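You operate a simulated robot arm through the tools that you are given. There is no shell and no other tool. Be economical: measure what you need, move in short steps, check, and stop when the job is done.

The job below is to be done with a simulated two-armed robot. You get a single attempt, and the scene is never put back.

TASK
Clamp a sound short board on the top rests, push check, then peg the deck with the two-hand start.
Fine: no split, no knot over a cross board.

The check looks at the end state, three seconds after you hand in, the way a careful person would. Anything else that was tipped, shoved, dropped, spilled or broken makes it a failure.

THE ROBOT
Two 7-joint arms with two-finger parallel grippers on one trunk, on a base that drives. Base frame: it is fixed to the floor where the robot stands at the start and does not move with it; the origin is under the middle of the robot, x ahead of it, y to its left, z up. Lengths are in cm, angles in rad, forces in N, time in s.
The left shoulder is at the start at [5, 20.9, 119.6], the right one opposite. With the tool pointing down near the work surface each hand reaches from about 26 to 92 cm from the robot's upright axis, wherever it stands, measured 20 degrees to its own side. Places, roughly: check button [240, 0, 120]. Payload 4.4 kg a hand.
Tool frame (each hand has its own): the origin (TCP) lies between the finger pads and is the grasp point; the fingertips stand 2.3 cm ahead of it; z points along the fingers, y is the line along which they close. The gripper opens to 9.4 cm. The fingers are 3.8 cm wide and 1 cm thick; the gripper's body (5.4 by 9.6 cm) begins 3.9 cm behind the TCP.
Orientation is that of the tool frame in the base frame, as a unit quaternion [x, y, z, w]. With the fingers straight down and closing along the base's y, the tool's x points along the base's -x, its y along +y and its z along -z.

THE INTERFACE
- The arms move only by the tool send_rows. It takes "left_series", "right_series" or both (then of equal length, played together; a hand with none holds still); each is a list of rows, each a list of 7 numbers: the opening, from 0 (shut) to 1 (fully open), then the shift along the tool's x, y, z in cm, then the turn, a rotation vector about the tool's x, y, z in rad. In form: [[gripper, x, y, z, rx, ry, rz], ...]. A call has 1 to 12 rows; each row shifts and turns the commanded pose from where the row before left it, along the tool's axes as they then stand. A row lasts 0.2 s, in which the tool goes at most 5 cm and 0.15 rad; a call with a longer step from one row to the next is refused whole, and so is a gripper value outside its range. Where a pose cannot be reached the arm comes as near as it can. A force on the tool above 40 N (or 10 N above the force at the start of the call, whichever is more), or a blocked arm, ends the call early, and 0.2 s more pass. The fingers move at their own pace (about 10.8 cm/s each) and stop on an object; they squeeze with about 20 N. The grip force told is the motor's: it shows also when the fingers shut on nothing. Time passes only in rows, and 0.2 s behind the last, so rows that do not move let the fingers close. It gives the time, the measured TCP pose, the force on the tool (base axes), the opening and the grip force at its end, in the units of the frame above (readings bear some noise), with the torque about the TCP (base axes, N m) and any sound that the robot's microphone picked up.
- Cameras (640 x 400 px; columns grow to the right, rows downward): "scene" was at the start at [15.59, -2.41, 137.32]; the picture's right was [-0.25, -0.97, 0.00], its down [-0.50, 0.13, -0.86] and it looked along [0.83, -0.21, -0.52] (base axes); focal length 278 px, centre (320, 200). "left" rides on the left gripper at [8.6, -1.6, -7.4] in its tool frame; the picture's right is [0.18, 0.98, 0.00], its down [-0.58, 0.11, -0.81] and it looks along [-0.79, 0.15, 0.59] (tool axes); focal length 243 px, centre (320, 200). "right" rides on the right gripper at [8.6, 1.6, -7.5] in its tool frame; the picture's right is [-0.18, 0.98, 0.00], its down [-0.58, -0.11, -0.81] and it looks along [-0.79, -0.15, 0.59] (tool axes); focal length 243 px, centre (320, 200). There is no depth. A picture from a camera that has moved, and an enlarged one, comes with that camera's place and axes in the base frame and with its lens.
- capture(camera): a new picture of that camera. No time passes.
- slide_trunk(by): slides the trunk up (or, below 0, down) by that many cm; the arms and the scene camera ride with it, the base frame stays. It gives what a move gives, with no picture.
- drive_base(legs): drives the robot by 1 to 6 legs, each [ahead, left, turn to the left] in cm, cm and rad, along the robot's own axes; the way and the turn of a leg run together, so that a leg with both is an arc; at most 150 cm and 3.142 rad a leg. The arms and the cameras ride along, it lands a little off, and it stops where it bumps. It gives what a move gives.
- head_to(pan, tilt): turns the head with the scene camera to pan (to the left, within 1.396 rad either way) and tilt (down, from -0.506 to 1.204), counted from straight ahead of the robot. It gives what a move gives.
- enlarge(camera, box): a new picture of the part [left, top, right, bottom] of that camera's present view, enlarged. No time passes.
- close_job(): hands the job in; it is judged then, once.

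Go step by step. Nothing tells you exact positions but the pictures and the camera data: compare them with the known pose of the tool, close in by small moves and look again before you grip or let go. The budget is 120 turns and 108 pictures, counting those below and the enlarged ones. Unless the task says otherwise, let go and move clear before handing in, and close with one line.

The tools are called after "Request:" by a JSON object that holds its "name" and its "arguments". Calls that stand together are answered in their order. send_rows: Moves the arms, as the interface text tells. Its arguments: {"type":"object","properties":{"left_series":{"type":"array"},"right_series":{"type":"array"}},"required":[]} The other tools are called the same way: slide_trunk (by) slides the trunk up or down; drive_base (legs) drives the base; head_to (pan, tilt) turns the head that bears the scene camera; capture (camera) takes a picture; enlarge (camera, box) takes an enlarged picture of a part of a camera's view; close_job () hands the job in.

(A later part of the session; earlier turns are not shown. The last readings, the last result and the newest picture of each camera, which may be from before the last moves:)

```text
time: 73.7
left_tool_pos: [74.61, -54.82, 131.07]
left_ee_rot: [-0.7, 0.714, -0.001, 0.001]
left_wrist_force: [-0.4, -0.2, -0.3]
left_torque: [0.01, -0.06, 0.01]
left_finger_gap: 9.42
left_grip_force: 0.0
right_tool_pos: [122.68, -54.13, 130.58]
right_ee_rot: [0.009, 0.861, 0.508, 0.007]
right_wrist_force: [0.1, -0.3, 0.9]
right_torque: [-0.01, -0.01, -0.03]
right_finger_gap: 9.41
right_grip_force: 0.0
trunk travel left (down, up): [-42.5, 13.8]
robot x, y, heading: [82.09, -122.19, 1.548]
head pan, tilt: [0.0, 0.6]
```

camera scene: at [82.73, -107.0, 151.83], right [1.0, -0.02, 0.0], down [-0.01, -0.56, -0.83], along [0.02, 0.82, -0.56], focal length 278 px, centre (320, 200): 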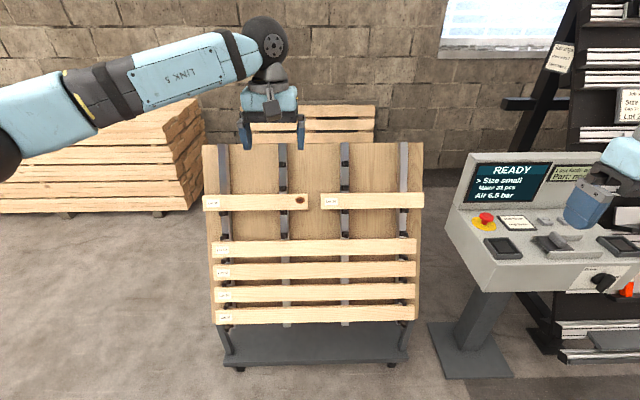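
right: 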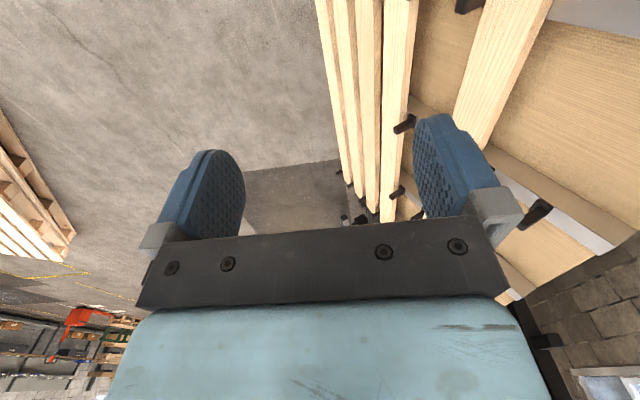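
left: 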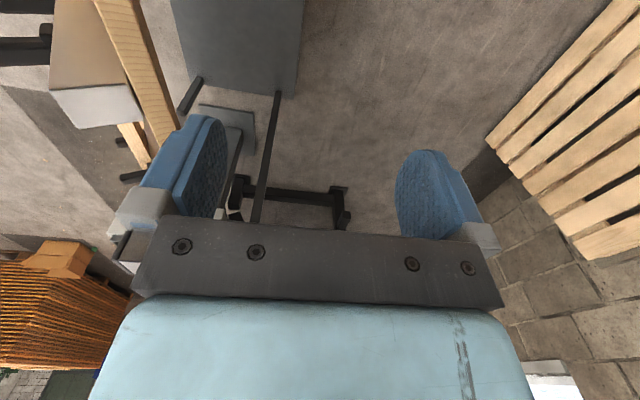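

Orientation reached. Drive forward a bit and look with the wrist camera.

Request:
{"name": "drive_base", "arguments": {"legs": [[20, 0, 0.022]]}}

Request:
{"name": "send_rows", "arguments": {"right_series": [[1, 4, -4, 0, 0, 0, 0], [1, 4, -4, 0, 0, 0, 0], [1, 4, -4, 0, 0, 0, 0], [1, 3, -4, 0, 0, 0, 0], [1, 0, -4, 0, 0, 0, 0], [1, 0, -4, -3, 0, 0, 0], [1, 0, -4, -3, 0, 0, 0], [1, 0, -4, 0, 0, 0, 0], [1, 0, 0, 0, 0, 0, 0]]}}

Request:
{"name": "capture", "arguments": {"camera": "right"}}

Request:
{"name": "capture", "arguments": {"camera": "scene"}}

```text
time: 75.3
left_tool_pos: [73.65, -35.46, 131.14]
left_ee_rot: [-0.706, 0.708, 0.0, 0.001]
left_wrist_force: [0.4, -0.2, 0.0]
left_torque: [-0.01, 0.03, 0.02]
left_finger_gap: 9.39
left_grip_force: 0.0
right_tool_pos: [121.84, -33.6, 130.49]
right_ee_rot: [0.001, 0.861, 0.508, 0.001]
right_wrist_force: [-0.3, 0.7, 0.6]
right_torque: [-0.02, 0.02, 0.01]
right_finger_gap: 9.39
right_grip_force: 0.0
trunk travel left (down, up): [-42.5, 13.8]
robot x, y, heading: [82.22, -102.43, 1.564]
head pan, tilt: [0.0, 0.6]
```

```text
refused: row 1 steps farther than a row can; nothing moved
```

```text
70 pictures are left
camera right: at [113.03, -39.41, 135.53], right [0.19, 0.47, 0.86], down [0.58, -0.76, 0.3], along [0.79, 0.44, -0.42], focal length 243 px, centre (320, 200)
```

right: 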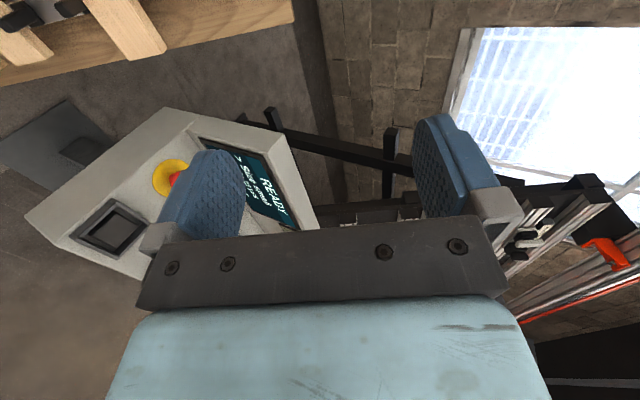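

```text
69 pictures are left
camera scene: at [82.7, -87.39, 151.85], right [1.0, 0.0, 0.0], down [0.0, -0.56, -0.83], along [0.0, 0.83, -0.56], focal length 278 px, centre (320, 200)
```

scene: 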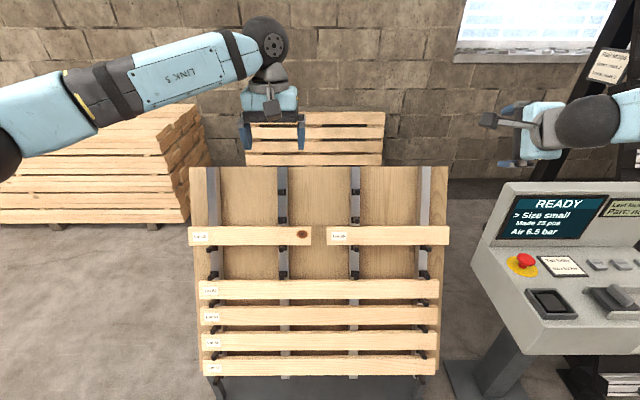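

Triangulating, Lot 26's face centre is about (106, −16, 89). Moving the right hand to a stand-off in front of it.

Request:
{"name": "send_rows", "arguments": {"right_series": [[1, 2.8, -4, 0, 0, 0, 0], [1, 2.8, -4, 0, 0, 0, 0], [1, 2.8, -4, 0, 0, 0, 0], [1, 2.8, -4, 0, 0, 0, 0], [1, 2.8, -4, 0, 0, 0, 0], [1, 1.8, -4, 0, 0, 0, 0], [1, 0, -3.85, 0, 0, 0, 0], [1, 0, 0, 4, 0, 0, 0], [1, 0, 0, 4, 0, 0, 0], [1, 0, 0, 4, 0, 0, 0], [1, 0, 0, 0, 0, 0, 0]]}}

Request:
{"name": "capture", "arguments": {"camera": "right"}}

Request:
{"name": "capture", "arguments": {"camera": "scene"}}

```text
time: 77.7
left_tool_pos: [73.66, -35.32, 131.0]
left_ee_rot: [-0.707, 0.707, 0.0, 0.0]
left_wrist_force: [0.5, -0.3, 0.6]
left_torque: [-0.02, -0.01, -0.01]
left_finger_gap: 9.42
left_grip_force: 0.0
right_tool_pos: [107.6, -35.45, 112.56]
right_ee_rot: [0.003, 0.864, 0.504, 0.004]
right_wrist_force: [-0.1, 0.2, -0.4]
right_torque: [0.02, -0.02, -0.02]
right_finger_gap: 9.39
right_grip_force: 0.0
right hand out of reach, approached as far as the arm can: row 5, 6, 7, 8, 9, 10
trunk travel left (down, up): [-42.5, 13.8]
robot x, y, heading: [82.24, -102.78, 1.571]
head pan, tilt: [0.0, 0.6]
```

```text
68 pictures are left
camera right: at [98.82, -41.15, 117.6], right [0.19, 0.48, 0.86], down [0.57, -0.76, 0.3], along [0.8, 0.44, -0.42], focal length 243 px, centre (320, 200)
```

right: 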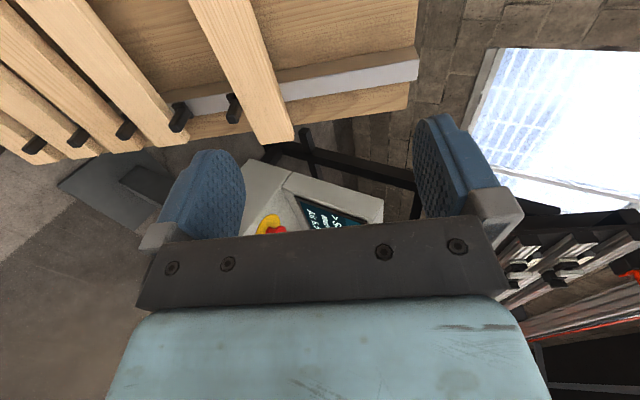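

```text
67 pictures are left
camera scene: at [82.65, -87.29, 151.83], right [1.0, 0.0, 0.0], down [0.0, -0.56, -0.83], along [0.0, 0.83, -0.56], focal length 278 px, centre (320, 200)
```

scene: 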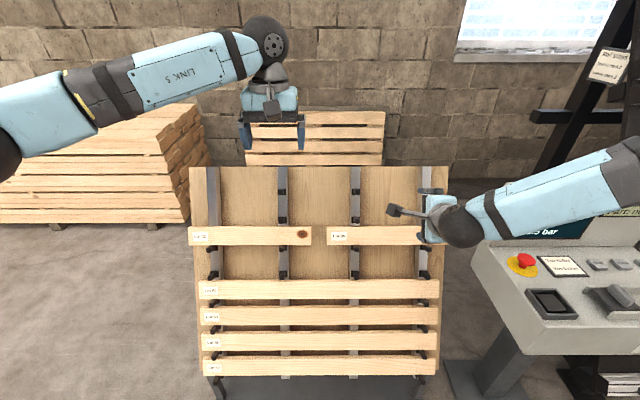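

Right arm ran out of reach downward with the trunk this high; lower the trunk and re-check.

Request:
{"name": "slide_trunk", "arguments": {"by": -18}}

Request:
{"name": "send_rows", "arguments": {"right_series": [[1, 0, 0, 0, 0, 0, 0]]}}

```text
time: 79.7
left_tool_pos: [73.84, -35.31, 113.15]
left_ee_rot: [-0.706, 0.708, 0.001, 0.0]
left_wrist_force: [0.9, 0.4, 0.2]
left_torque: [0.02, -0.01, -0.01]
left_finger_gap: 9.39
left_grip_force: 0.0
right_tool_pos: [107.55, -35.58, 94.63]
right_ee_rot: [0.003, 0.863, 0.504, 0.003]
right_wrist_force: [-0.3, -0.6, -0.2]
right_torque: [0.0, 0.0, 0.01]
right_finger_gap: 9.41
right_grip_force: 0.0
trunk travel left (down, up): [-24.5, 31.8]
robot x, y, heading: [82.19, -102.79, 1.563]
head pan, tilt: [0.0, 0.6]
```

```text
time: 80.1
left_tool_pos: [73.84, -35.38, 113.08]
left_ee_rot: [-0.707, 0.708, 0.0, -0.001]
left_wrist_force: [0.1, 0.0, -0.1]
left_torque: [0.01, 0.0, 0.0]
left_finger_gap: 9.42
left_grip_force: 0.2
right_tool_pos: [107.69, -35.52, 94.75]
right_ee_rot: [0.003, 0.864, 0.504, 0.003]
right_wrist_force: [-0.2, 0.4, 0.2]
right_torque: [0.0, 0.02, -0.01]
right_finger_gap: 9.4
right_grip_force: 0.0
trunk travel left (down, up): [-24.5, 31.8]
robot x, y, heading: [82.66, -102.66, 1.566]
head pan, tilt: [0.0, 0.6]
```

Request:
{"name": "send_rows", "arguments": {"right_series": [[1, 1.6, 2.2, 0, 0, 0, 0], [1, 0, 2.2, 0, 0, 0, 0], [1, 0, 0, 3, 0, 0, 0], [1, 0, 0, 3, 0, 0, 0], [1, 0, 0, 3, 0, 0, 0], [1, 0, 0, 0, 0, 0, 0]]}}

Request:
{"name": "capture", "arguments": {"camera": "right"}}

Request:
{"name": "enlarge", "arguments": {"camera": "scene", "box": [300, 80, 500, 260]}}

```text
time: 81.5
left_tool_pos: [73.83, -35.28, 113.13]
left_ee_rot: [-0.707, 0.708, 0.0, 0.0]
left_wrist_force: [0.2, -0.1, 0.4]
left_torque: [0.0, -0.01, 0.02]
left_finger_gap: 9.43
left_grip_force: 0.2
right_tool_pos: [109.58, -28.64, 97.44]
right_ee_rot: [0.002, 0.863, 0.505, 0.004]
right_wrist_force: [0.6, 0.5, 0.0]
right_torque: [0.02, 0.0, -0.01]
right_finger_gap: 9.41
right_grip_force: 0.0
right hand out of reach, approached as far as the arm can: row 3, 4, 5
trunk travel left (down, up): [-24.5, 31.8]
robot x, y, heading: [82.68, -102.67, 1.568]
head pan, tilt: [0.0, 0.6]
```

```text
66 pictures are left
camera right: at [100.82, -34.3, 102.63], right [0.19, 0.48, 0.86], down [0.57, -0.76, 0.3], along [0.8, 0.44, -0.42], focal length 243 px, centre (320, 200)
```

right: 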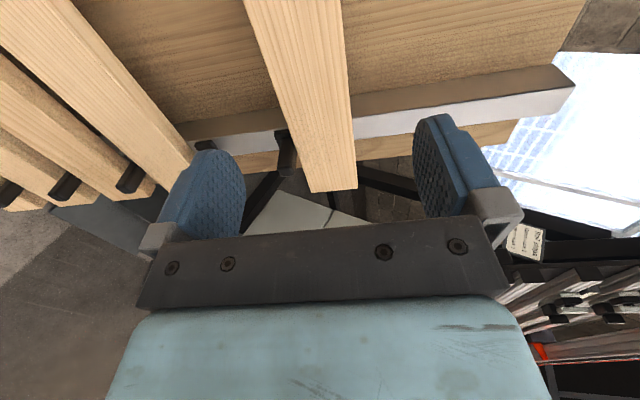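

```text
2.22 times, centred on (400, 170) of scene
camera zoom: at [82.69, -87.3, 133.83], right [1.0, 0.0, 0.0], down [0.0, -0.56, -0.83], along [0.0, 0.83, -0.56], focal length 617 px, centre (142, 267)
```

zoom: 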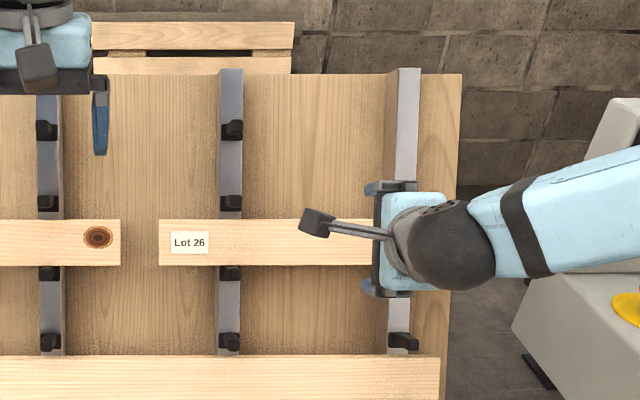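

The arm reaches its limit at this roll; I'll back off slightly, bring the base 12 cm nearer and the trunk 8 cm lower, then finish with the arm.

Request:
{"name": "send_rows", "arguments": {"right_series": [[1, 0, 0, -3, 0, 0, 0], [1, 0, 0, -3, 0, 0, 0], [1, 0, 0, 0, 0, 0, 0]]}}

Request:
{"name": "drive_base", "arguments": {"legs": [[12, 3.5, 0]]}}

Request:
{"name": "slide_trunk", "arguments": {"by": -8}}

Request:
{"name": "capture", "arguments": {"camera": "right"}}

Request:
{"name": "enlarge", "arguments": {"camera": "scene", "box": [300, 80, 500, 260]}}

```text
time: 82.3
left_tool_pos: [73.73, -35.43, 113.06]
left_ee_rot: [-0.707, 0.707, 0.0, 0.0]
left_wrist_force: [0.0, 0.5, 1.0]
left_torque: [0.02, 0.01, 0.0]
left_finger_gap: 9.42
left_grip_force: 0.1
right_tool_pos: [109.43, -33.88, 100.39]
right_ee_rot: [0.002, 0.863, 0.505, 0.003]
right_wrist_force: [-0.6, 0.1, -0.7]
right_torque: [-0.02, 0.04, 0.01]
right_finger_gap: 9.4
right_grip_force: 0.0
trunk travel left (down, up): [-24.5, 31.8]
robot x, y, heading: [82.88, -101.99, 1.569]
head pan, tilt: [0.0, 0.6]
```

```text
time: 83.6
left_tool_pos: [70.44, -23.08, 113.09]
left_ee_rot: [-0.705, 0.709, -0.001, 0.0]
left_wrist_force: [0.5, -0.5, 0.1]
left_torque: [-0.01, 0.05, -0.03]
left_finger_gap: 9.39
left_grip_force: 0.0
right_tool_pos: [106.4, -21.75, 100.4]
right_ee_rot: [0.004, 0.863, 0.505, 0.004]
right_wrist_force: [-0.2, -0.5, -0.1]
right_torque: [-0.04, -0.01, 0.01]
right_finger_gap: 9.41
right_grip_force: 0.0
trunk travel left (down, up): [-24.5, 31.8]
robot x, y, heading: [79.16, -90.46, 1.56]
head pan, tilt: [0.0, 0.6]
```

```text
time: 84.8
left_tool_pos: [70.59, -22.88, 105.06]
left_ee_rot: [-0.705, 0.709, 0.0, 0.0]
left_wrist_force: [0.2, 0.3, 0.2]
left_torque: [0.03, 0.03, 0.0]
left_finger_gap: 9.41
left_grip_force: 0.0
right_tool_pos: [106.3, -21.81, 92.38]
right_ee_rot: [0.005, 0.863, 0.505, 0.003]
right_wrist_force: [0.7, -0.5, 0.7]
right_torque: [0.02, 0.02, 0.02]
right_finger_gap: 9.42
right_grip_force: 0.2
trunk travel left (down, up): [-16.5, 39.8]
robot x, y, heading: [79.12, -90.49, 1.562]
head pan, tilt: [0.0, 0.6]
```

```text
64 pictures are left
camera right: at [97.41, -27.38, 97.47], right [0.19, 0.48, 0.86], down [0.57, -0.76, 0.3], along [0.8, 0.43, -0.42], focal length 243 px, centre (320, 200)
```

right: 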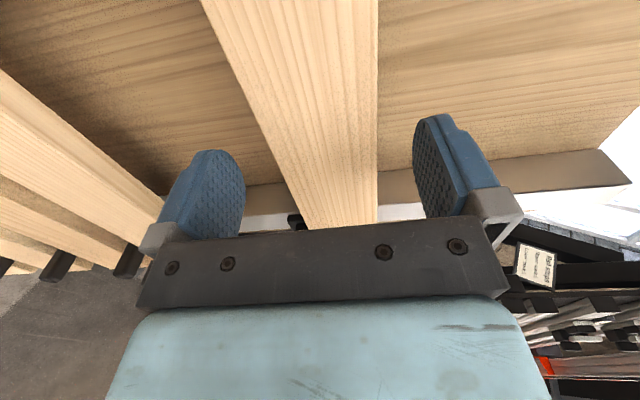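

```text
2.22 times, centred on (400, 170) of scene
camera zoom: at [79.26, -75.09, 125.84], right [1.0, -0.01, 0.0], down [0.0, -0.56, -0.83], along [0.01, 0.83, -0.56], focal length 617 px, centre (142, 267)
```

zoom: 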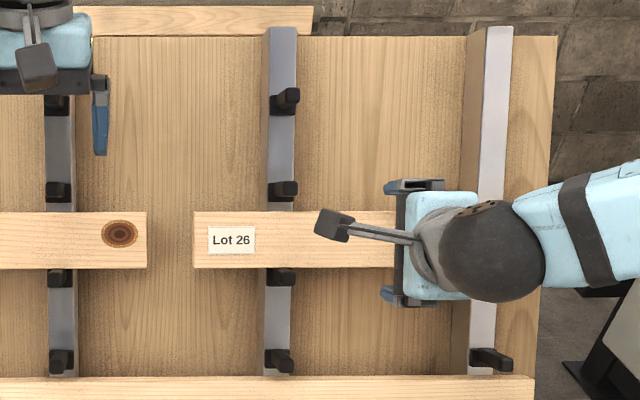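

Board is centred between the fingers. Advance 5 cm and recheck.

Request:
{"name": "send_rows", "arguments": {"right_series": [[1, 0, 0, 2, 0, 0, 0], [1, 0, 0, 2, 0, 0, 0], [1, 0, 0, 1.5, 0, 0, 0], [1, 0, 0, 0, 0, 0, 0]]}}

Request:
{"name": "capture", "arguments": {"camera": "right"}}

Request:
{"name": "enlarge", "arguments": {"camera": "scene", "box": [340, 130, 460, 230]}}

```text
time: 85.8
left_tool_pos: [70.55, -22.98, 105.15]
left_ee_rot: [-0.705, 0.709, 0.0, 0.0]
left_wrist_force: [0.8, -0.3, 0.8]
left_torque: [0.01, 0.0, -0.02]
left_finger_gap: 9.39
left_grip_force: 0.1
right_tool_pos: [106.43, -16.94, 89.78]
right_ee_rot: [0.005, 0.863, 0.505, 0.004]
right_wrist_force: [0.0, 0.1, 0.7]
right_torque: [0.0, -0.01, 0.02]
right_finger_gap: 9.4
right_grip_force: 0.0
trunk travel left (down, up): [-16.5, 39.8]
robot x, y, heading: [78.57, -90.19, 1.565]
head pan, tilt: [0.0, 0.6]
```

```text
62 pictures are left
camera right: at [97.58, -22.52, 94.76], right [0.19, 0.48, 0.86], down [0.57, -0.76, 0.3], along [0.8, 0.43, -0.42], focal length 243 px, centre (320, 200)
```

right: 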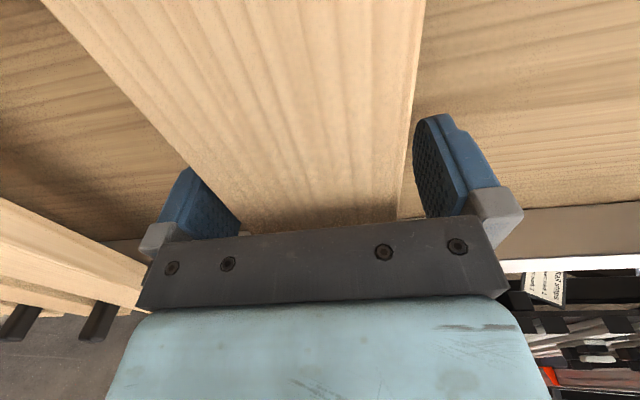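

```text
4.00 times, centred on (400, 180) of scene
camera zoom: at [79.28, -75.08, 125.83], right [1.0, -0.01, 0.0], down [0.0, -0.56, -0.83], along [0.01, 0.83, -0.56], focal length 1111 px, centre (0, 280)
```

zoom: 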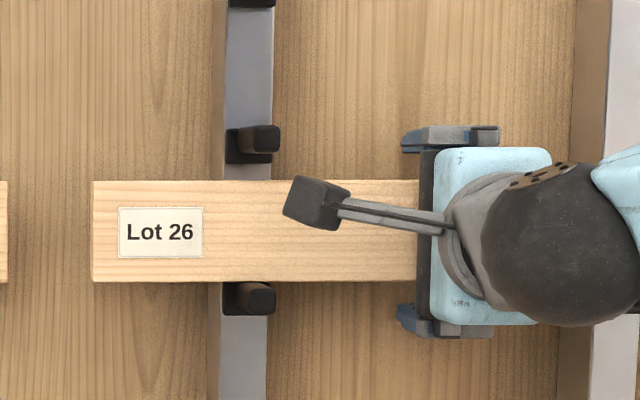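

The front face appears about 2.9 cm behind the TCP and centred between the fingers; back off 1.5 cm and close.

Request:
{"name": "send_rows", "arguments": {"right_series": [[1, 0, 0, -1.5, 0, 0, 0], [0.6, 0, 0, 0, 0, 0, 0], [0.4, 0, 0, 0, 0, 0, 0], [0.2, 0, 0, 0, 0, 0, 0], [0.2, 0, 0, 0, 0, 0, 0], [0.2, 0, 0, 0, 0, 0, 0]]}}

Request:
{"name": "capture", "arguments": {"camera": "right"}}

```text
time: 87.2
left_tool_pos: [70.6, -23.21, 105.17]
left_ee_rot: [-0.705, 0.709, 0.0, 0.001]
left_wrist_force: [0.0, 0.0, 0.0]
left_torque: [-0.03, 0.01, -0.01]
left_finger_gap: 9.39
left_grip_force: 0.0
right_tool_pos: [106.42, -18.36, 90.57]
right_ee_rot: [0.005, 0.863, 0.505, 0.004]
right_wrist_force: [2.4, -3.7, 2.1]
right_torque: [0.23, -0.38, 0.16]
right_finger_gap: 6.0
right_grip_force: 19.6
trunk travel left (down, up): [-16.5, 39.8]
robot x, y, heading: [79.11, -90.83, 1.566]
head pan, tilt: [0.0, 0.6]
```

```text
60 pictures are left
camera right: at [97.59, -23.81, 95.58], right [0.19, 0.48, 0.86], down [0.57, -0.76, 0.3], along [0.8, 0.43, -0.42], focal length 243 px, centre (320, 200)
```

right: 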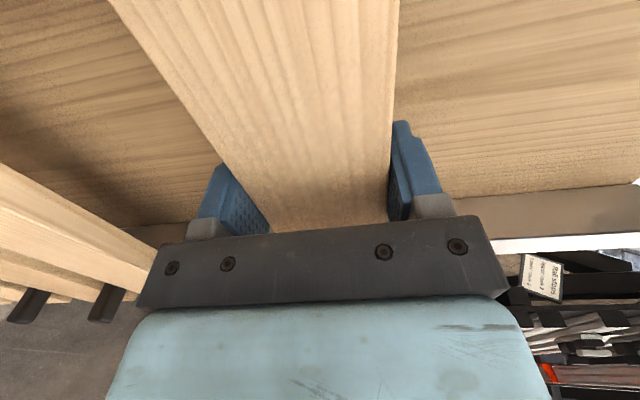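

Lot 26 is gripped (6.0 cm). Lift slightly up-slope and withdraw from the rack.

Request:
{"name": "send_rows", "arguments": {"right_series": [[0.2, 0, 0.6, 0, 0, 0, 0], [0.2, 0, 0.2, -2, 0, 0, 0], [0.2, 0, 0, -2, 0, 0, 0], [0.2, 0, 0, -2, 0, 0, 0], [0.2, 0, 0, -3, 0, 0, 0], [0.2, 0, 0, -3, 0, 0, 0], [0.2, 0, 0, -3, 0, 0, 0], [0.2, 0, 0, 0, 0, 0, 0]]}}

Request:
{"name": "capture", "arguments": {"camera": "scene"}}

```text
time: 89.0
left_tool_pos: [70.5, -23.08, 105.07]
left_ee_rot: [-0.705, 0.709, 0.0, -0.001]
left_wrist_force: [0.2, -0.4, -0.4]
left_torque: [-0.03, -0.01, 0.02]
left_finger_gap: 9.4
left_grip_force: 0.0
right_tool_pos: [106.31, -31.02, 98.35]
right_ee_rot: [0.005, 0.863, 0.505, 0.004]
right_wrist_force: [-0.4, 0.4, -3.2]
right_torque: [0.0, -0.03, 0.0]
right_finger_gap: 6.0
right_grip_force: 19.4
trunk travel left (down, up): [-16.5, 39.8]
robot x, y, heading: [78.8, -89.98, 1.563]
head pan, tilt: [0.0, 0.6]
```

```text
59 pictures are left
camera scene: at [79.26, -74.97, 125.81], right [1.0, -0.01, 0.0], down [0.0, -0.57, -0.82], along [0.01, 0.82, -0.57], focal length 278 px, centre (320, 200)
```

scene: 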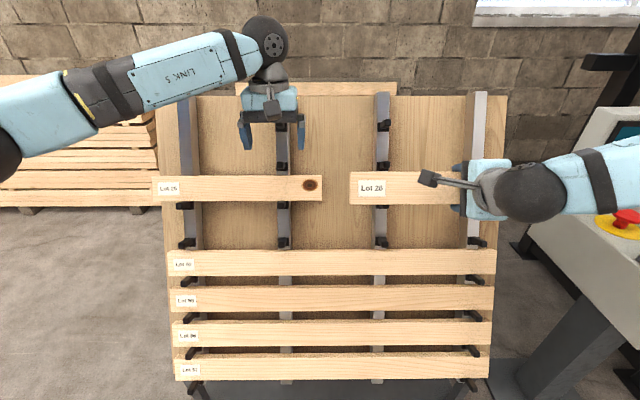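

Board secured. Back away, then drive right to the deck on the leaning jig.

Request:
{"name": "drive_base", "arguments": {"legs": [[-75, 0, 0.01], [0, -110, 0], [0, -105, 0]]}}

Request:
{"name": "slide_trunk", "arguments": {"by": 20}}

Request:
{"name": "head_to", "arguments": {"pan": -0.15, "tilt": 0.35}}

Request:
{"name": "capture", "arguments": {"camera": "scene"}}

```text
time: 111.6
left_tool_pos: [283.91, -99.91, 105.12]
left_ee_rot: [-0.706, 0.708, 0.0, 0.0]
left_wrist_force: [0.1, -1.0, 0.1]
left_torque: [-0.01, -0.02, 0.0]
left_finger_gap: 9.42
left_grip_force: 0.0
right_tool_pos: [319.61, -107.7, 98.4]
right_ee_rot: [0.003, 0.863, 0.505, 0.003]
right_wrist_force: [0.1, 0.0, -1.9]
right_torque: [-0.02, -0.01, 0.02]
right_finger_gap: 5.98
right_grip_force: 20.1
trunk travel left (down, up): [-16.5, 39.8]
robot x, y, heading: [292.42, -167.04, 1.562]
head pan, tilt: [0.0, 0.6]
```

```text
time: 113.8
left_tool_pos: [283.9, -99.89, 125.11]
left_ee_rot: [-0.706, 0.708, 0.0, 0.0]
left_wrist_force: [-0.2, -0.1, -0.2]
left_torque: [-0.01, -0.02, 0.0]
left_finger_gap: 9.41
left_grip_force: 0.0
right_tool_pos: [319.66, -107.53, 118.25]
right_ee_rot: [0.004, 0.863, 0.505, 0.003]
right_wrist_force: [0.3, -0.4, -2.3]
right_torque: [-0.03, -0.04, -0.01]
right_finger_gap: 6.0
right_grip_force: 19.9
trunk travel left (down, up): [-36.5, 19.8]
robot x, y, heading: [292.7, -167.07, 1.567]
head pan, tilt: [0.0, 0.6]
```

```text
time: 114.5
left_tool_pos: [283.82, -99.79, 125.12]
left_ee_rot: [-0.706, 0.708, 0.0, 0.0]
left_wrist_force: [-0.2, 0.2, -0.2]
left_torque: [0.03, -0.02, -0.02]
left_finger_gap: 9.42
left_grip_force: 0.0
right_tool_pos: [319.74, -107.7, 118.35]
right_ee_rot: [0.003, 0.864, 0.504, 0.003]
right_wrist_force: [-0.8, -0.2, -2.4]
right_torque: [-0.03, -0.05, -0.02]
right_finger_gap: 5.96
right_grip_force: 19.7
trunk travel left (down, up): [-36.5, 19.8]
robot x, y, heading: [292.56, -167.16, 1.567]
head pan, tilt: [-0.15, 0.351]
```

```text
58 pictures are left
camera scene: at [294.21, -151.47, 148.09], right [0.99, -0.15, 0.0], down [-0.05, -0.34, -0.94], along [0.14, 0.93, -0.34], focal length 278 px, centre (320, 200)
```

scene: 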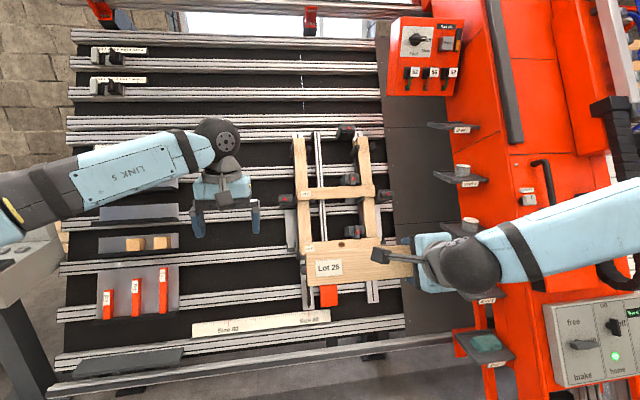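

Request:
{"name": "enlarge", "arguments": {"camera": "scene", "box": [280, 115, 410, 255]}}

```text
2.86 times, centred on (345, 185) of scene
camera zoom: at [294.21, -151.47, 148.09], right [0.99, -0.15, 0.0], down [-0.05, -0.34, -0.94], along [0.14, 0.93, -0.34], focal length 794 px, centre (249, 243)
```

zoom: 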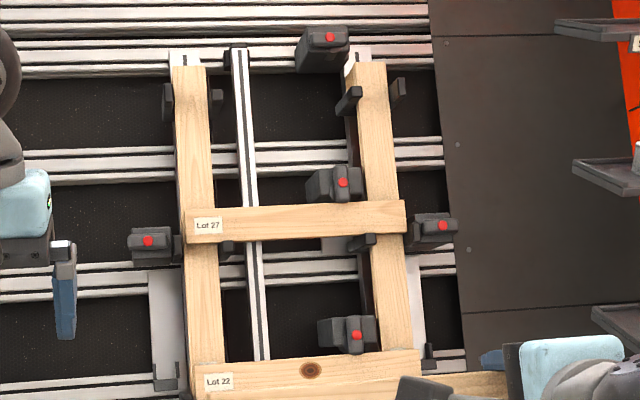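

Top rests seem to be the tabs near the top of the cross boards, with a red-button clamp above. I'll drive closer for a better view.

Request:
{"name": "drive_base", "arguments": {"legs": [[38, 0, 0]]}}

Request:
{"name": "slide_trunk", "arguments": {"by": 15}}

Request:
{"name": "head_to", "arguments": {"pan": -0.25, "tilt": 0.4}}

Request:
{"name": "enlarge", "arguments": {"camera": "scene", "box": [220, 100, 420, 240]}}

Request:
{"name": "capture", "arguments": {"camera": "left"}}

```text
time: 116.9
left_tool_pos: [284.61, -62.29, 125.2]
left_ee_rot: [-0.704, 0.71, 0.0, 0.001]
left_wrist_force: [0.8, -0.2, -0.5]
left_torque: [0.01, 0.02, 0.01]
left_finger_gap: 9.43
left_grip_force: 0.0
right_tool_pos: [320.41, -70.3, 118.39]
right_ee_rot: [0.007, 0.864, 0.504, 0.004]
right_wrist_force: [-0.4, 0.8, -1.9]
right_torque: [-0.02, -0.06, 0.03]
right_finger_gap: 5.96
right_grip_force: 19.4
trunk travel left (down, up): [-36.5, 19.8]
robot x, y, heading: [292.7, -130.17, 1.561]
head pan, tilt: [-0.15, 0.351]
```

```text
time: 118.7
left_tool_pos: [284.56, -62.17, 140.21]
left_ee_rot: [-0.704, 0.71, 0.0, 0.0]
left_wrist_force: [0.6, 0.7, -0.5]
left_torque: [0.0, 0.02, 0.0]
left_finger_gap: 9.36
left_grip_force: 0.1
right_tool_pos: [320.41, -70.2, 133.36]
right_ee_rot: [0.006, 0.863, 0.504, 0.005]
right_wrist_force: [0.6, 0.8, -2.1]
right_torque: [0.0, -0.02, -0.01]
right_finger_gap: 5.97
right_grip_force: 19.8
trunk travel left (down, up): [-51.5, 4.8]
robot x, y, heading: [293.25, -129.56, 1.561]
head pan, tilt: [-0.15, 0.351]
```

```text
time: 119.3
left_tool_pos: [284.68, -62.13, 140.15]
left_ee_rot: [-0.704, 0.71, 0.0, 0.0]
left_wrist_force: [0.8, 0.4, -0.7]
left_torque: [0.01, 0.01, -0.04]
left_finger_gap: 9.36
left_grip_force: 0.0
right_tool_pos: [320.4, -70.26, 133.36]
right_ee_rot: [0.006, 0.863, 0.505, 0.004]
right_wrist_force: [0.2, -1.0, -2.7]
right_torque: [-0.03, 0.01, 0.0]
right_finger_gap: 5.98
right_grip_force: 19.9
trunk travel left (down, up): [-51.5, 4.8]
robot x, y, heading: [292.92, -129.71, 1.556]
head pan, tilt: [-0.25, 0.4]
```

```text
2.86 times, centred on (320, 170) of scene
camera zoom: at [295.5, -114.06, 162.64], right [0.97, -0.26, 0.0], down [-0.1, -0.38, -0.92], along [0.24, 0.89, -0.39], focal length 794 px, centre (320, 286)
```

zoom: 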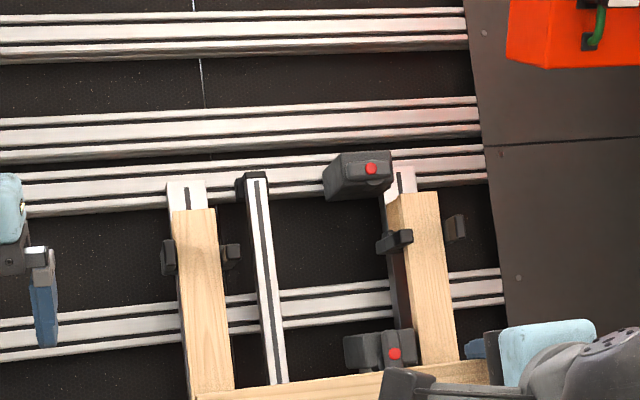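

```text
55 pictures are left
camera left: at [286.04, -70.82, 147.63], right [-0.98, -0.18, 0.0], down [-0.1, 0.58, 0.81], along [-0.14, 0.79, -0.59], focal length 243 px, centre (320, 200)
```

left: 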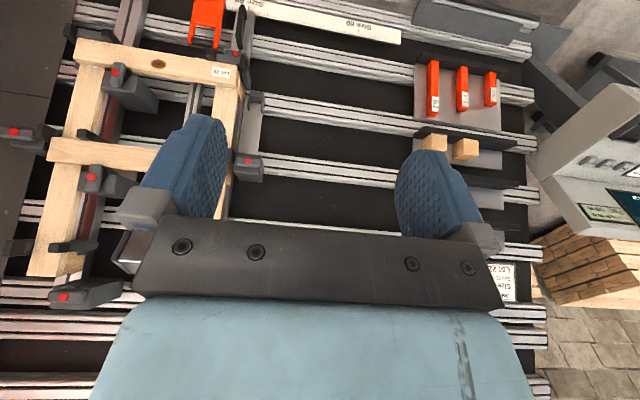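

Rests lie about s≈104 with a clamp right above near x≈327–333, so my present grip (just right of board centre) would make the gripper body hit that clamp. I'll have the left hand hold the board's left end by its top edge and re-grip with the right hand further left.

Request:
{"name": "send_rows", "arguments": {"left_series": [[1, 0, 0, -1, 0, 0, 0.1428], [1, 0, 0, -1, 0, 0, 0.1428], [1, 0, 0, -1, 0, 0, 0.1428], [1, 0, 0, -1, 0, 0, 0.1428], [1, 0, 0, -1, 0, 0, 0.1428], [1, 0, 0, -1, 0, 0, 0.1428], [1, 0, 0, -1, 0, 0, 0.1428], [1, 0, 0, -1, 0, 0, 0.1428], [1, 0, 0, -1, 0, 0, 0.1428], [1, 0, 0, -1, 0, 0, 0.1428], [1, 0, 0, -1, 0, 0, 0.1428]]}}

Request:
{"name": "send_rows", "arguments": {"left_series": [[0.7, 0, 0, 0, 0.1263, 0, 0], [0.45, 0, 0, 0, 0.1263, 0, 0], [0.45, 0, 0, 0, 0.1263, 0, 0], [0.45, 0, 0, 0, 0.1263, 0, 0], [0.45, 0, 0, 0, 0, 0, 0]]}}

```text
time: 121.7
left_tool_pos: [283.11, -64.93, 145.62]
left_ee_rot: [-0.311, 0.95, -0.001, -0.001]
left_wrist_force: [0.1, 0.7, 0.6]
left_torque: [-0.01, 0.01, 0.01]
left_finger_gap: 9.41
left_grip_force: 0.0
left hand out of reach, approached as far as the arm can: row 7, 8, 9, 10, 11
right_tool_pos: [320.49, -70.16, 133.38]
right_ee_rot: [0.006, 0.863, 0.505, 0.005]
right_wrist_force: [-0.7, 0.6, -2.3]
right_torque: [-0.01, -0.02, -0.01]
right_finger_gap: 5.95
right_grip_force: 19.5
trunk travel left (down, up): [-51.5, 4.8]
robot x, y, heading: [292.65, -129.55, 1.561]
head pan, tilt: [-0.25, 0.4]
```

```text
time: 122.9
left_tool_pos: [283.04, -64.83, 145.71]
left_ee_rot: [-0.302, 0.92, -0.238, 0.077]
left_wrist_force: [-0.3, -0.1, 0.2]
left_torque: [-0.02, 0.01, 0.05]
left_finger_gap: 4.22
left_grip_force: 0.1
right_tool_pos: [320.39, -70.35, 133.43]
right_ee_rot: [0.006, 0.863, 0.505, 0.005]
right_wrist_force: [-0.3, -0.6, -1.4]
right_torque: [0.03, -0.01, 0.01]
right_finger_gap: 5.95
right_grip_force: 19.5
trunk travel left (down, up): [-51.5, 4.8]
robot x, y, heading: [292.77, -129.46, 1.561]
head pan, tilt: [-0.25, 0.4]
```

Positive roll is limited for the left wrist; use the opposite roll instead.

Request:
{"name": "send_rows", "arguments": {"left_series": [[0.45, 0, 0, 0, -0.1263, 0, 0], [0.45, 0, 0, 0, -0.1263, 0, 0], [0.45, 0, 0, 0, -0.1263, 0, 0], [0.45, 0, 0, 0, -0.1263, 0, 0], [0.45, 0, 0, 0, 0, 0, -0.147], [0.45, 0, 0, 0, 0, 0, -0.147], [0.45, 0, 0, 0, 0, 0, -0.147], [0.45, 0, 0, 0, 0, 0, -0.147], [0.45, 0, 0, 0, 0, 0, -0.147], [0.45, 0, 0, 0, 0, 0, -0.147], [0.45, 0, 0, 0, 0, 0, -0.147], [0.45, 0, 0, 0, 0, 0, -0.147]]}}

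Request:
{"name": "send_rows", "arguments": {"left_series": [[0.45, 0, 0, 0, 0, 0, -0.147], [0.45, 0, 0, 0, 0, 0, -0.147], [0.45, 0, 0, 0, 0, 0, -0.147], [0.45, 0, 0, 0, 0, 0, -0.147], [0.45, 0, 0, 0, 0, 0, -0.147], [0.45, 0, 0, 0, 0, 0, -0.147], [0.45, 0, 0, 0, 0, 0, -0.147], [0.45, 0, 0, 0, 0, 0, -0.147], [0.45, 0, 0, 0, 0, 0, -0.147], [0.45, 0, 0, 0, 0, 0, 0]]}}

Request:
{"name": "send_rows", "arguments": {"left_series": [[0.45, 0, 0, 0, -0.1263, 0, 0], [0.45, 0, 0, 0, -0.1263, 0, 0], [0.45, 0, 0, 0, -0.1263, 0, 0], [0.45, 0, 0, 0, -0.1263, 0, 0], [0.45, 0, 0, 0, 0, 0, 0]]}}

```text
time: 125.5
left_tool_pos: [282.85, -64.89, 145.61]
left_ee_rot: [0.787, -0.617, 0.0, 0.0]
left_wrist_force: [0.1, 0.0, 0.3]
left_torque: [0.03, -0.01, -0.01]
left_finger_gap: 4.25
left_grip_force: 0.1
right_tool_pos: [320.38, -70.26, 133.3]
right_ee_rot: [0.006, 0.863, 0.505, 0.004]
right_wrist_force: [0.1, -0.4, -2.0]
right_torque: [0.01, -0.03, 0.01]
right_finger_gap: 5.97
right_grip_force: 20.1
trunk travel left (down, up): [-51.5, 4.8]
robot x, y, heading: [292.84, -129.29, 1.557]
head pan, tilt: [-0.25, 0.4]
```

```text
time: 127.7
left_tool_pos: [282.9, -64.99, 145.71]
left_ee_rot: [1.0, -0.004, -0.001, 0.0]
left_wrist_force: [-1.1, 1.1, 0.0]
left_torque: [0.01, 0.04, 0.02]
left_finger_gap: 4.22
left_grip_force: 0.0
right_tool_pos: [320.47, -70.3, 133.31]
right_ee_rot: [0.006, 0.863, 0.505, 0.004]
right_wrist_force: [-0.5, -0.6, -2.0]
right_torque: [0.01, -0.03, 0.01]
right_finger_gap: 5.96
right_grip_force: 20.4
trunk travel left (down, up): [-51.5, 4.8]
robot x, y, heading: [292.76, -129.52, 1.559]
head pan, tilt: [-0.25, 0.4]
```

```text
time: 128.9
left_tool_pos: [282.95, -64.86, 145.67]
left_ee_rot: [0.968, -0.005, -0.001, 0.251]
left_wrist_force: [0.1, -0.4, 0.4]
left_torque: [0.0, 0.01, 0.0]
left_finger_gap: 4.23
left_grip_force: 0.0
right_tool_pos: [320.23, -70.16, 133.43]
right_ee_rot: [0.006, 0.864, 0.504, 0.005]
right_wrist_force: [-0.6, -0.1, -2.4]
right_torque: [0.0, -0.04, -0.02]
right_finger_gap: 5.96
right_grip_force: 20.0
trunk travel left (down, up): [-51.5, 4.8]
robot x, y, heading: [293.01, -129.58, 1.557]
head pan, tilt: [-0.25, 0.4]
```

Request:
{"name": "send_rows", "arguments": {"left_series": [[0.45, 4.6, -0.2, 0, 0, 0, 0], [0.45, 4.6, -0.2, 0, 0, 0, 0], [0.45, 4.6, -0.2, 0, 0, 0, 0], [0.45, 4.4, -0.25, 0, 0, 0, 0], [0.45, 0, 0, 3.8, 0, 0, 0], [0.45, 0, 0, 0, 0, 0, 0]]}}

Request:
{"name": "capture", "arguments": {"camera": "left"}}

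Request:
{"name": "head_to", "arguments": {"pan": -0.15, "tilt": 0.6}}

Request:
{"name": "enlarge", "arguments": {"camera": "scene", "box": [220, 80, 460, 230]}}

```text
time: 130.3
left_tool_pos: [301.16, -66.36, 141.76]
left_ee_rot: [0.968, -0.004, -0.001, 0.251]
left_wrist_force: [-0.2, 0.3, -0.6]
left_torque: [0.0, 0.0, 0.02]
left_finger_gap: 4.19
left_grip_force: 0.0
right_tool_pos: [320.33, -70.21, 133.35]
right_ee_rot: [0.005, 0.863, 0.504, 0.005]
right_wrist_force: [0.0, -0.2, -2.6]
right_torque: [-0.03, -0.03, 0.01]
right_finger_gap: 5.97
right_grip_force: 20.2
trunk travel left (down, up): [-51.5, 4.8]
robot x, y, heading: [292.43, -130.2, 1.562]
head pan, tilt: [-0.25, 0.4]
```

```text
54 pictures are left
camera left: at [309.59, -61.33, 147.63], right [0.18, -0.86, 0.48], down [-0.58, 0.3, 0.76], along [-0.8, -0.41, -0.45], focal length 243 px, centre (320, 200)
```

left: 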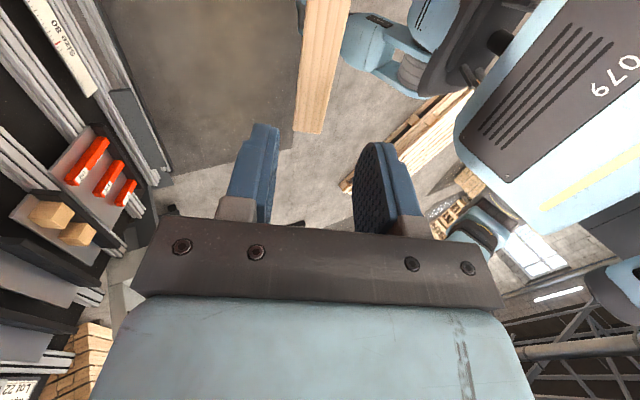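

```text
time: 131.1
left_tool_pos: [301.27, -66.3, 141.89]
left_ee_rot: [0.968, -0.004, -0.002, 0.251]
left_wrist_force: [0.1, 0.1, -0.3]
left_torque: [0.0, -0.01, 0.01]
left_finger_gap: 4.23
left_grip_force: 0.0
right_tool_pos: [320.49, -70.27, 133.4]
right_ee_rot: [0.006, 0.864, 0.504, 0.004]
right_wrist_force: [1.1, -0.4, -1.1]
right_torque: [0.0, -0.05, -0.02]
right_finger_gap: 5.96
right_grip_force: 20.2
trunk travel left (down, up): [-51.5, 4.8]
robot x, y, heading: [292.68, -129.31, 1.562]
head pan, tilt: [-0.15, 0.6]
```

```text
2.67 times, centred on (340, 155) of scene
camera zoom: at [294.63, -114.34, 160.83], right [0.99, -0.16, 0.0], down [-0.09, -0.56, -0.83], along [0.13, 0.81, -0.56], focal length 741 px, centre (267, 320)
```

zoom: 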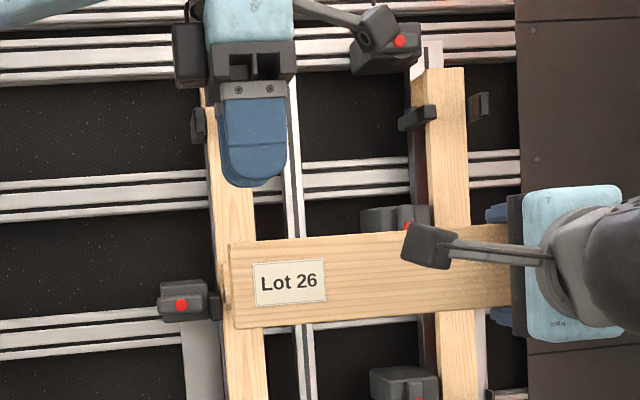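

The board's top edge lies well between the left fingers (about 0.4 cm off, end 2 cm past). Correct, descend and close.

Request:
{"name": "send_rows", "arguments": {"left_series": [[0.45, 0, -0.4, 2, 0, 0, 0], [0.45, 0, 0, 2, 0, 0, 0], [0.45, 0, 0, 2, 0, 0, 0], [0.45, 0, 0, 1.8, 0, 0, 0], [0.45, 0, 0, 0, 0, 0, 0]]}}

Request:
{"name": "capture", "arguments": {"camera": "left"}}

```text
time: 132.3
left_tool_pos: [301.16, -69.55, 134.71]
left_ee_rot: [0.968, -0.004, -0.001, 0.25]
left_wrist_force: [0.0, -0.3, 0.8]
left_torque: [0.0, 0.01, -0.03]
left_finger_gap: 4.23
left_grip_force: 0.0
right_tool_pos: [320.31, -70.25, 133.51]
right_ee_rot: [0.005, 0.863, 0.505, 0.003]
right_wrist_force: [0.0, 0.0, -2.0]
right_torque: [0.01, -0.05, 0.01]
right_finger_gap: 5.97
right_grip_force: 19.6
trunk travel left (down, up): [-51.5, 4.8]
robot x, y, heading: [292.9, -129.56, 1.565]
head pan, tilt: [-0.15, 0.6]
```

```text
52 pictures are left
camera left: at [309.73, -64.62, 140.62], right [0.18, -0.86, 0.48], down [-0.58, 0.3, 0.76], along [-0.8, -0.41, -0.44], focal length 243 px, centre (320, 200)
```

left: 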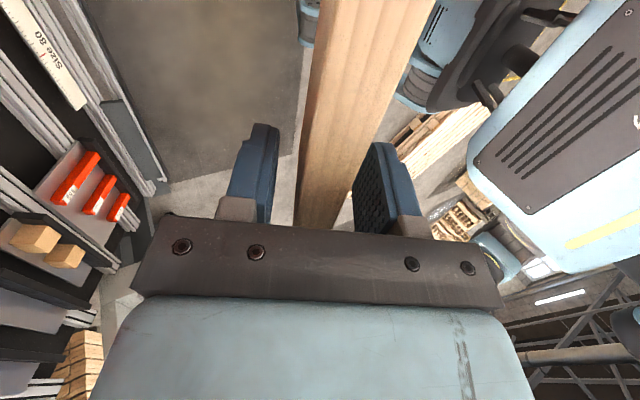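

Close the left hand, then open and re-grip with the right, 3.5 cm further left and 1.4 cm shallower.

Request:
{"name": "send_rows", "arguments": {"left_series": [[0.3, 0, 0, 0, 0, 0, 0], [0.1, 0, 0, 0, 0, 0, 0], [0, 0, 0, 0, 0, 0, 0], [0, 0, 0, 0, 0, 0, 0], [0, 0, 0, 0, 0, 0, 0]]}}

Request:
{"name": "send_rows", "arguments": {"right_series": [[0.8, 0, 0, 0, 0, 0, 0], [1, 0, 0, 0, 0, 0, 0], [1, 0, 0, 0, 0, 0, 0], [1, 0, 0, 0, 0, 0, 0]]}}

Request:
{"name": "capture", "arguments": {"camera": "right"}}

```text
time: 133.5
left_tool_pos: [301.16, -69.54, 134.69]
left_ee_rot: [0.968, -0.004, -0.002, 0.251]
left_wrist_force: [0.8, 1.4, -0.1]
left_torque: [-0.24, 0.36, 0.67]
left_finger_gap: 1.99
left_grip_force: 20.1
right_tool_pos: [320.44, -70.36, 133.51]
right_ee_rot: [0.006, 0.863, 0.505, 0.005]
right_wrist_force: [-0.5, -0.9, -1.1]
right_torque: [0.29, -0.18, -0.4]
right_finger_gap: 6.01
right_grip_force: 20.5
trunk travel left (down, up): [-51.5, 4.8]
robot x, y, heading: [292.52, -129.53, 1.561]
head pan, tilt: [-0.15, 0.6]
```

```text
time: 134.5
left_tool_pos: [301.17, -69.53, 134.8]
left_ee_rot: [0.968, -0.005, -0.001, 0.251]
left_wrist_force: [-0.4, -0.4, 0.5]
left_torque: [0.0, 0.39, 0.0]
left_finger_gap: 1.98
left_grip_force: 19.7
right_tool_pos: [320.44, -70.2, 133.32]
right_ee_rot: [0.006, 0.864, 0.504, 0.005]
right_wrist_force: [-0.3, -0.1, -0.3]
right_torque: [-0.02, -0.02, 0.01]
right_finger_gap: 9.43
right_grip_force: 0.0
trunk travel left (down, up): [-51.5, 4.8]
robot x, y, heading: [292.75, -129.85, 1.563]
head pan, tilt: [-0.15, 0.6]
```

```text
51 pictures are left
camera right: at [311.55, -75.77, 138.43], right [0.19, 0.48, 0.86], down [0.57, -0.76, 0.3], along [0.8, 0.43, -0.42], focal length 243 px, centre (320, 200)
```

right: 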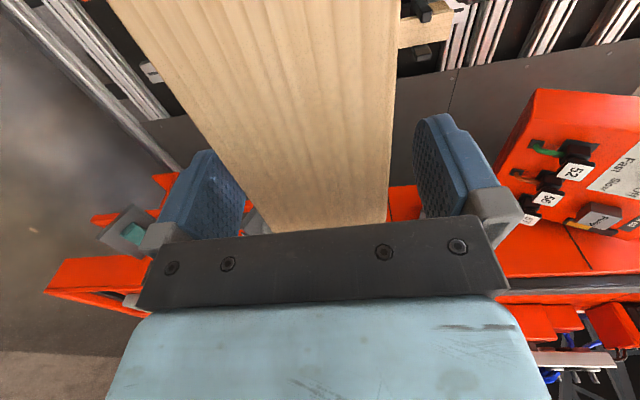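

Left holds it (2.0 cm thick). Slide the open right fingers along the board and re-grip.

Request:
{"name": "send_rows", "arguments": {"right_series": [[1, 1.8, 0, -0.7, 0, 0, 0], [1, 1.7, 0, -0.7, 0, 0, 0], [0.7, 0, 0, 0, 0, 0, 0], [0.4, 0, 0, 0, 0, 0, 0], [0.2, 0, 0, 0, 0, 0, 0], [0.2, 0, 0, 0, 0, 0, 0], [0.2, 0, 0, 0, 0, 0, 0]]}}

Request:
{"name": "capture", "arguments": {"camera": "right"}}

```text
time: 136.1
left_tool_pos: [301.02, -69.56, 134.93]
left_ee_rot: [0.968, -0.004, -0.002, 0.251]
left_wrist_force: [-0.1, 1.9, -0.2]
left_torque: [-0.08, 0.11, 0.42]
left_finger_gap: 1.99
left_grip_force: 20.2
right_tool_pos: [316.77, -71.47, 134.13]
right_ee_rot: [0.006, 0.864, 0.504, 0.004]
right_wrist_force: [0.8, -0.9, -0.1]
right_torque: [0.08, 0.08, -0.18]
right_finger_gap: 5.98
right_grip_force: 20.3
trunk travel left (down, up): [-51.5, 4.8]
robot x, y, heading: [292.72, -129.42, 1.556]
head pan, tilt: [-0.15, 0.6]
```

```text
50 pictures are left
camera right: at [307.97, -77.07, 139.19], right [0.19, 0.48, 0.86], down [0.57, -0.76, 0.3], along [0.8, 0.43, -0.42], focal length 243 px, centre (320, 200)
```

right: 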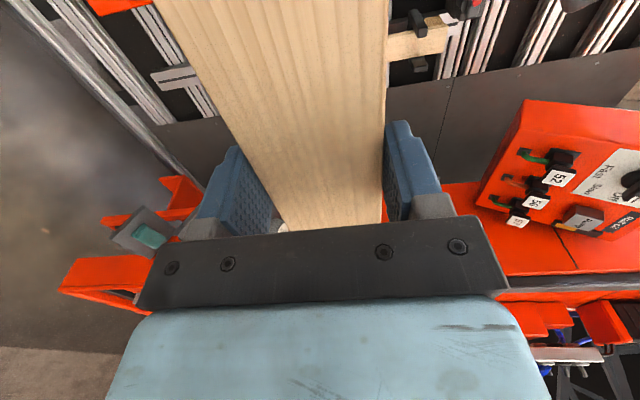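

Re-gripped, front face about level with the TCP. Release the left hand and withdraw it up and to the left.

Request:
{"name": "send_rows", "arguments": {"left_series": [[0.3, 0, 0, 0, 0, 0, 0], [0.45, 0, 0, 0, 0, 0, 0], [0.45, 0, 0, 0, 0, 0, 0], [0.45, 0, 0, -2, 0, 0, 0], [0.45, 0, 0, -3, 0, 0, 0], [0.45, 0, 0, -3, 0, 0, 0], [0.45, -4, 0, 0, 0, 0, 0], [0.45, -4, 0, 0, 0, 0, 0], [0.45, -4, 0, 0, 0, 0, 0], [0.45, -4, 0, 0, 0, 0, 0], [0.45, -4, 0, 0, 0, 0, 0]]}}

Request:
{"name": "head_to", "arguments": {"pan": -0.25, "tilt": 0.6}}

Request:
{"name": "enlarge", "arguments": {"camera": "scene", "box": [190, 40, 430, 240]}}

```text
time: 138.5
left_tool_pos: [280.88, -65.7, 141.6]
left_ee_rot: [0.968, -0.004, -0.001, 0.25]
left_wrist_force: [-1.3, -0.5, 0.1]
left_torque: [-0.03, -0.07, 0.0]
left_finger_gap: 4.22
left_grip_force: 0.0
right_tool_pos: [316.59, -71.49, 134.27]
right_ee_rot: [0.005, 0.863, 0.504, 0.006]
right_wrist_force: [0.0, 0.2, -0.4]
right_torque: [-0.06, 0.05, -0.04]
right_finger_gap: 5.98
right_grip_force: 19.7
trunk travel left (down, up): [-51.5, 4.8]
robot x, y, heading: [293.1, -129.91, 1.559]
head pan, tilt: [-0.15, 0.6]
```

```text
time: 139.1
left_tool_pos: [280.96, -65.66, 141.72]
left_ee_rot: [0.968, -0.004, -0.001, 0.25]
left_wrist_force: [0.0, -0.1, 0.8]
left_torque: [-0.02, 0.03, 0.0]
left_finger_gap: 4.22
left_grip_force: 0.0
right_tool_pos: [316.78, -71.51, 134.18]
right_ee_rot: [0.006, 0.863, 0.505, 0.005]
right_wrist_force: [-0.1, -1.0, -0.5]
right_torque: [-0.02, 0.07, -0.01]
right_finger_gap: 5.98
right_grip_force: 20.4
trunk travel left (down, up): [-51.5, 4.8]
robot x, y, heading: [292.81, -129.24, 1.562]
head pan, tilt: [-0.25, 0.6]
```

```text
2.00 times, centred on (310, 140) of scene
camera zoom: at [295.34, -114.51, 160.83], right [0.97, -0.26, 0.0], down [-0.14, -0.55, -0.83], along [0.21, 0.8, -0.56], focal length 556 px, centre (340, 320)
```

zoom: 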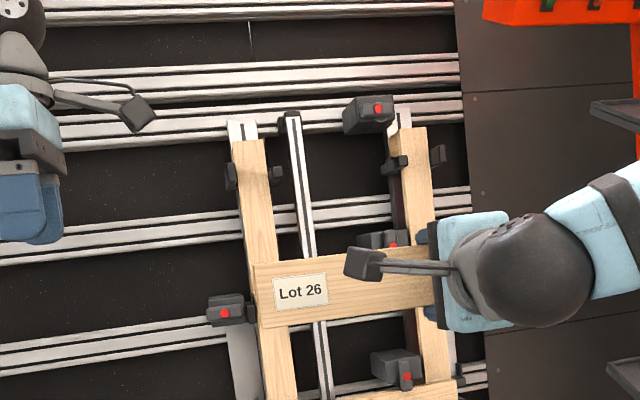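

Now test how far the right arm extends forward at this height, still well clear of the jig.

Request:
{"name": "send_rows", "arguments": {"right_series": [[0.2, 0, 1.94, 3.5, 0, 0, 0], [0.2, 0, 1.94, 3.5, 0, 0, 0], [0.2, 0, 1.94, 3.5, 0, 0, 0], [0.2, 0, 1.94, 3.5, 0, 0, 0], [0.2, 0, 1.94, 3.5, 0, 0, 0], [0.2, 0, 1.94, 3.5, 0, 0, 0], [0.2, 0, 0, 0, 0, 0, 0]]}}

Request:
{"name": "head_to", "arguments": {"pan": -0.1, "tilt": 1.1}}

Request:
{"name": "capture", "arguments": {"camera": "scene"}}

```text
time: 140.7
left_tool_pos: [281.13, -65.53, 141.65]
left_ee_rot: [0.968, -0.004, -0.002, 0.251]
left_wrist_force: [-0.3, 0.6, -0.2]
left_torque: [0.01, 0.03, -0.01]
left_finger_gap: 4.23
left_grip_force: 0.1
right_tool_pos: [319.03, -49.33, 134.77]
right_ee_rot: [0.005, 0.863, 0.505, 0.004]
right_wrist_force: [0.4, -0.1, -2.2]
right_torque: [-0.04, 0.05, 0.0]
right_finger_gap: 5.98
right_grip_force: 20.2
right hand out of reach, approached as far as the arm can: row 6
trunk travel left (down, up): [-51.5, 4.8]
robot x, y, heading: [292.83, -129.55, 1.562]
head pan, tilt: [-0.25, 0.6]
```

```text
time: 141.7
left_tool_pos: [281.07, -65.68, 141.6]
left_ee_rot: [0.968, -0.005, -0.001, 0.251]
left_wrist_force: [0.1, 0.5, 0.8]
left_torque: [-0.03, 0.01, -0.01]
left_finger_gap: 4.23
left_grip_force: 0.1
right_tool_pos: [319.0, -49.48, 134.65]
right_ee_rot: [0.005, 0.863, 0.505, 0.005]
right_wrist_force: [0.0, -0.6, -2.3]
right_torque: [-0.02, 0.05, 0.01]
right_finger_gap: 5.97
right_grip_force: 20.2
trunk travel left (down, up): [-51.5, 4.8]
robot x, y, heading: [293.17, -129.96, 1.562]
head pan, tilt: [-0.099, 1.1]
```

```text
48 pictures are left
camera scene: at [293.82, -116.75, 156.97], right [0.99, -0.11, 0.0], down [-0.1, -0.89, -0.45], along [0.05, 0.45, -0.89], focal length 278 px, centre (320, 200)
```

scene: 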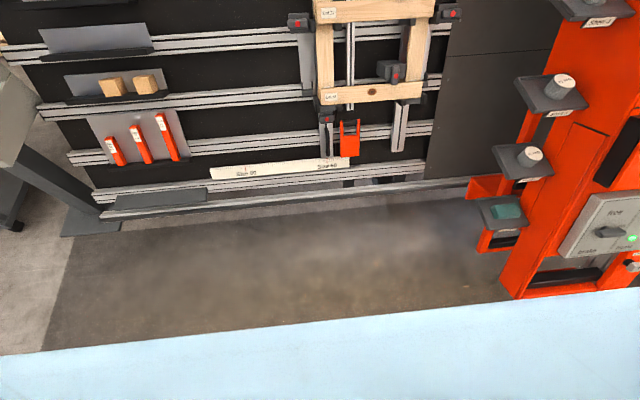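

Reach is ~80 cm ahead here; lower the trunk a bit and see if it extends further at the working height.

Request:
{"name": "slide_trunk", "arguments": {"by": -16}}

Request:
{"name": "send_rows", "arguments": {"right_series": [[0.2, 0, 3.5, -1.94, 0, 0, 0], [0.2, 0, 3.5, -1.94, 0, 0, 0], [0.2, 0, 0.9, -0.5, 0, 0, 0], [0.2, 0, 1.94, 3.5, 0, 0, 0], [0.2, 0, 1.94, 3.5, 0, 0, 0], [0.2, 0, 0, 0, 0, 0, 0]]}}

```text
time: 143.5
left_tool_pos: [281.03, -65.74, 125.62]
left_ee_rot: [0.968, -0.004, -0.002, 0.251]
left_wrist_force: [-1.0, 0.1, -0.2]
left_torque: [0.0, 0.01, 0.01]
left_finger_gap: 4.24
left_grip_force: 0.0
right_tool_pos: [318.93, -49.45, 118.68]
right_ee_rot: [0.006, 0.864, 0.504, 0.004]
right_wrist_force: [0.8, 0.2, -2.8]
right_torque: [0.0, 0.04, 0.0]
right_finger_gap: 6.01
right_grip_force: 20.4
trunk travel left (down, up): [-35.5, 20.8]
robot x, y, heading: [292.95, -129.59, 1.559]
head pan, tilt: [-0.099, 1.1]
```

```text
time: 144.9
left_tool_pos: [281.13, -65.58, 125.66]
left_ee_rot: [0.968, -0.005, 0.0, 0.251]
left_wrist_force: [-0.4, 0.3, 0.8]
left_torque: [-0.02, 0.01, -0.05]
left_finger_gap: 4.23
left_grip_force: 0.1
right_tool_pos: [321.5, -44.53, 128.18]
right_ee_rot: [0.005, 0.863, 0.505, 0.004]
right_wrist_force: [0.1, 0.2, -2.4]
right_torque: [-0.02, 0.03, 0.0]
right_finger_gap: 5.97
right_grip_force: 20.1
right hand out of reach, approached as far as the arm can: row 4, 5
trunk travel left (down, up): [-35.5, 20.8]
robot x, y, heading: [292.68, -129.76, 1.562]
head pan, tilt: [-0.099, 1.1]
```

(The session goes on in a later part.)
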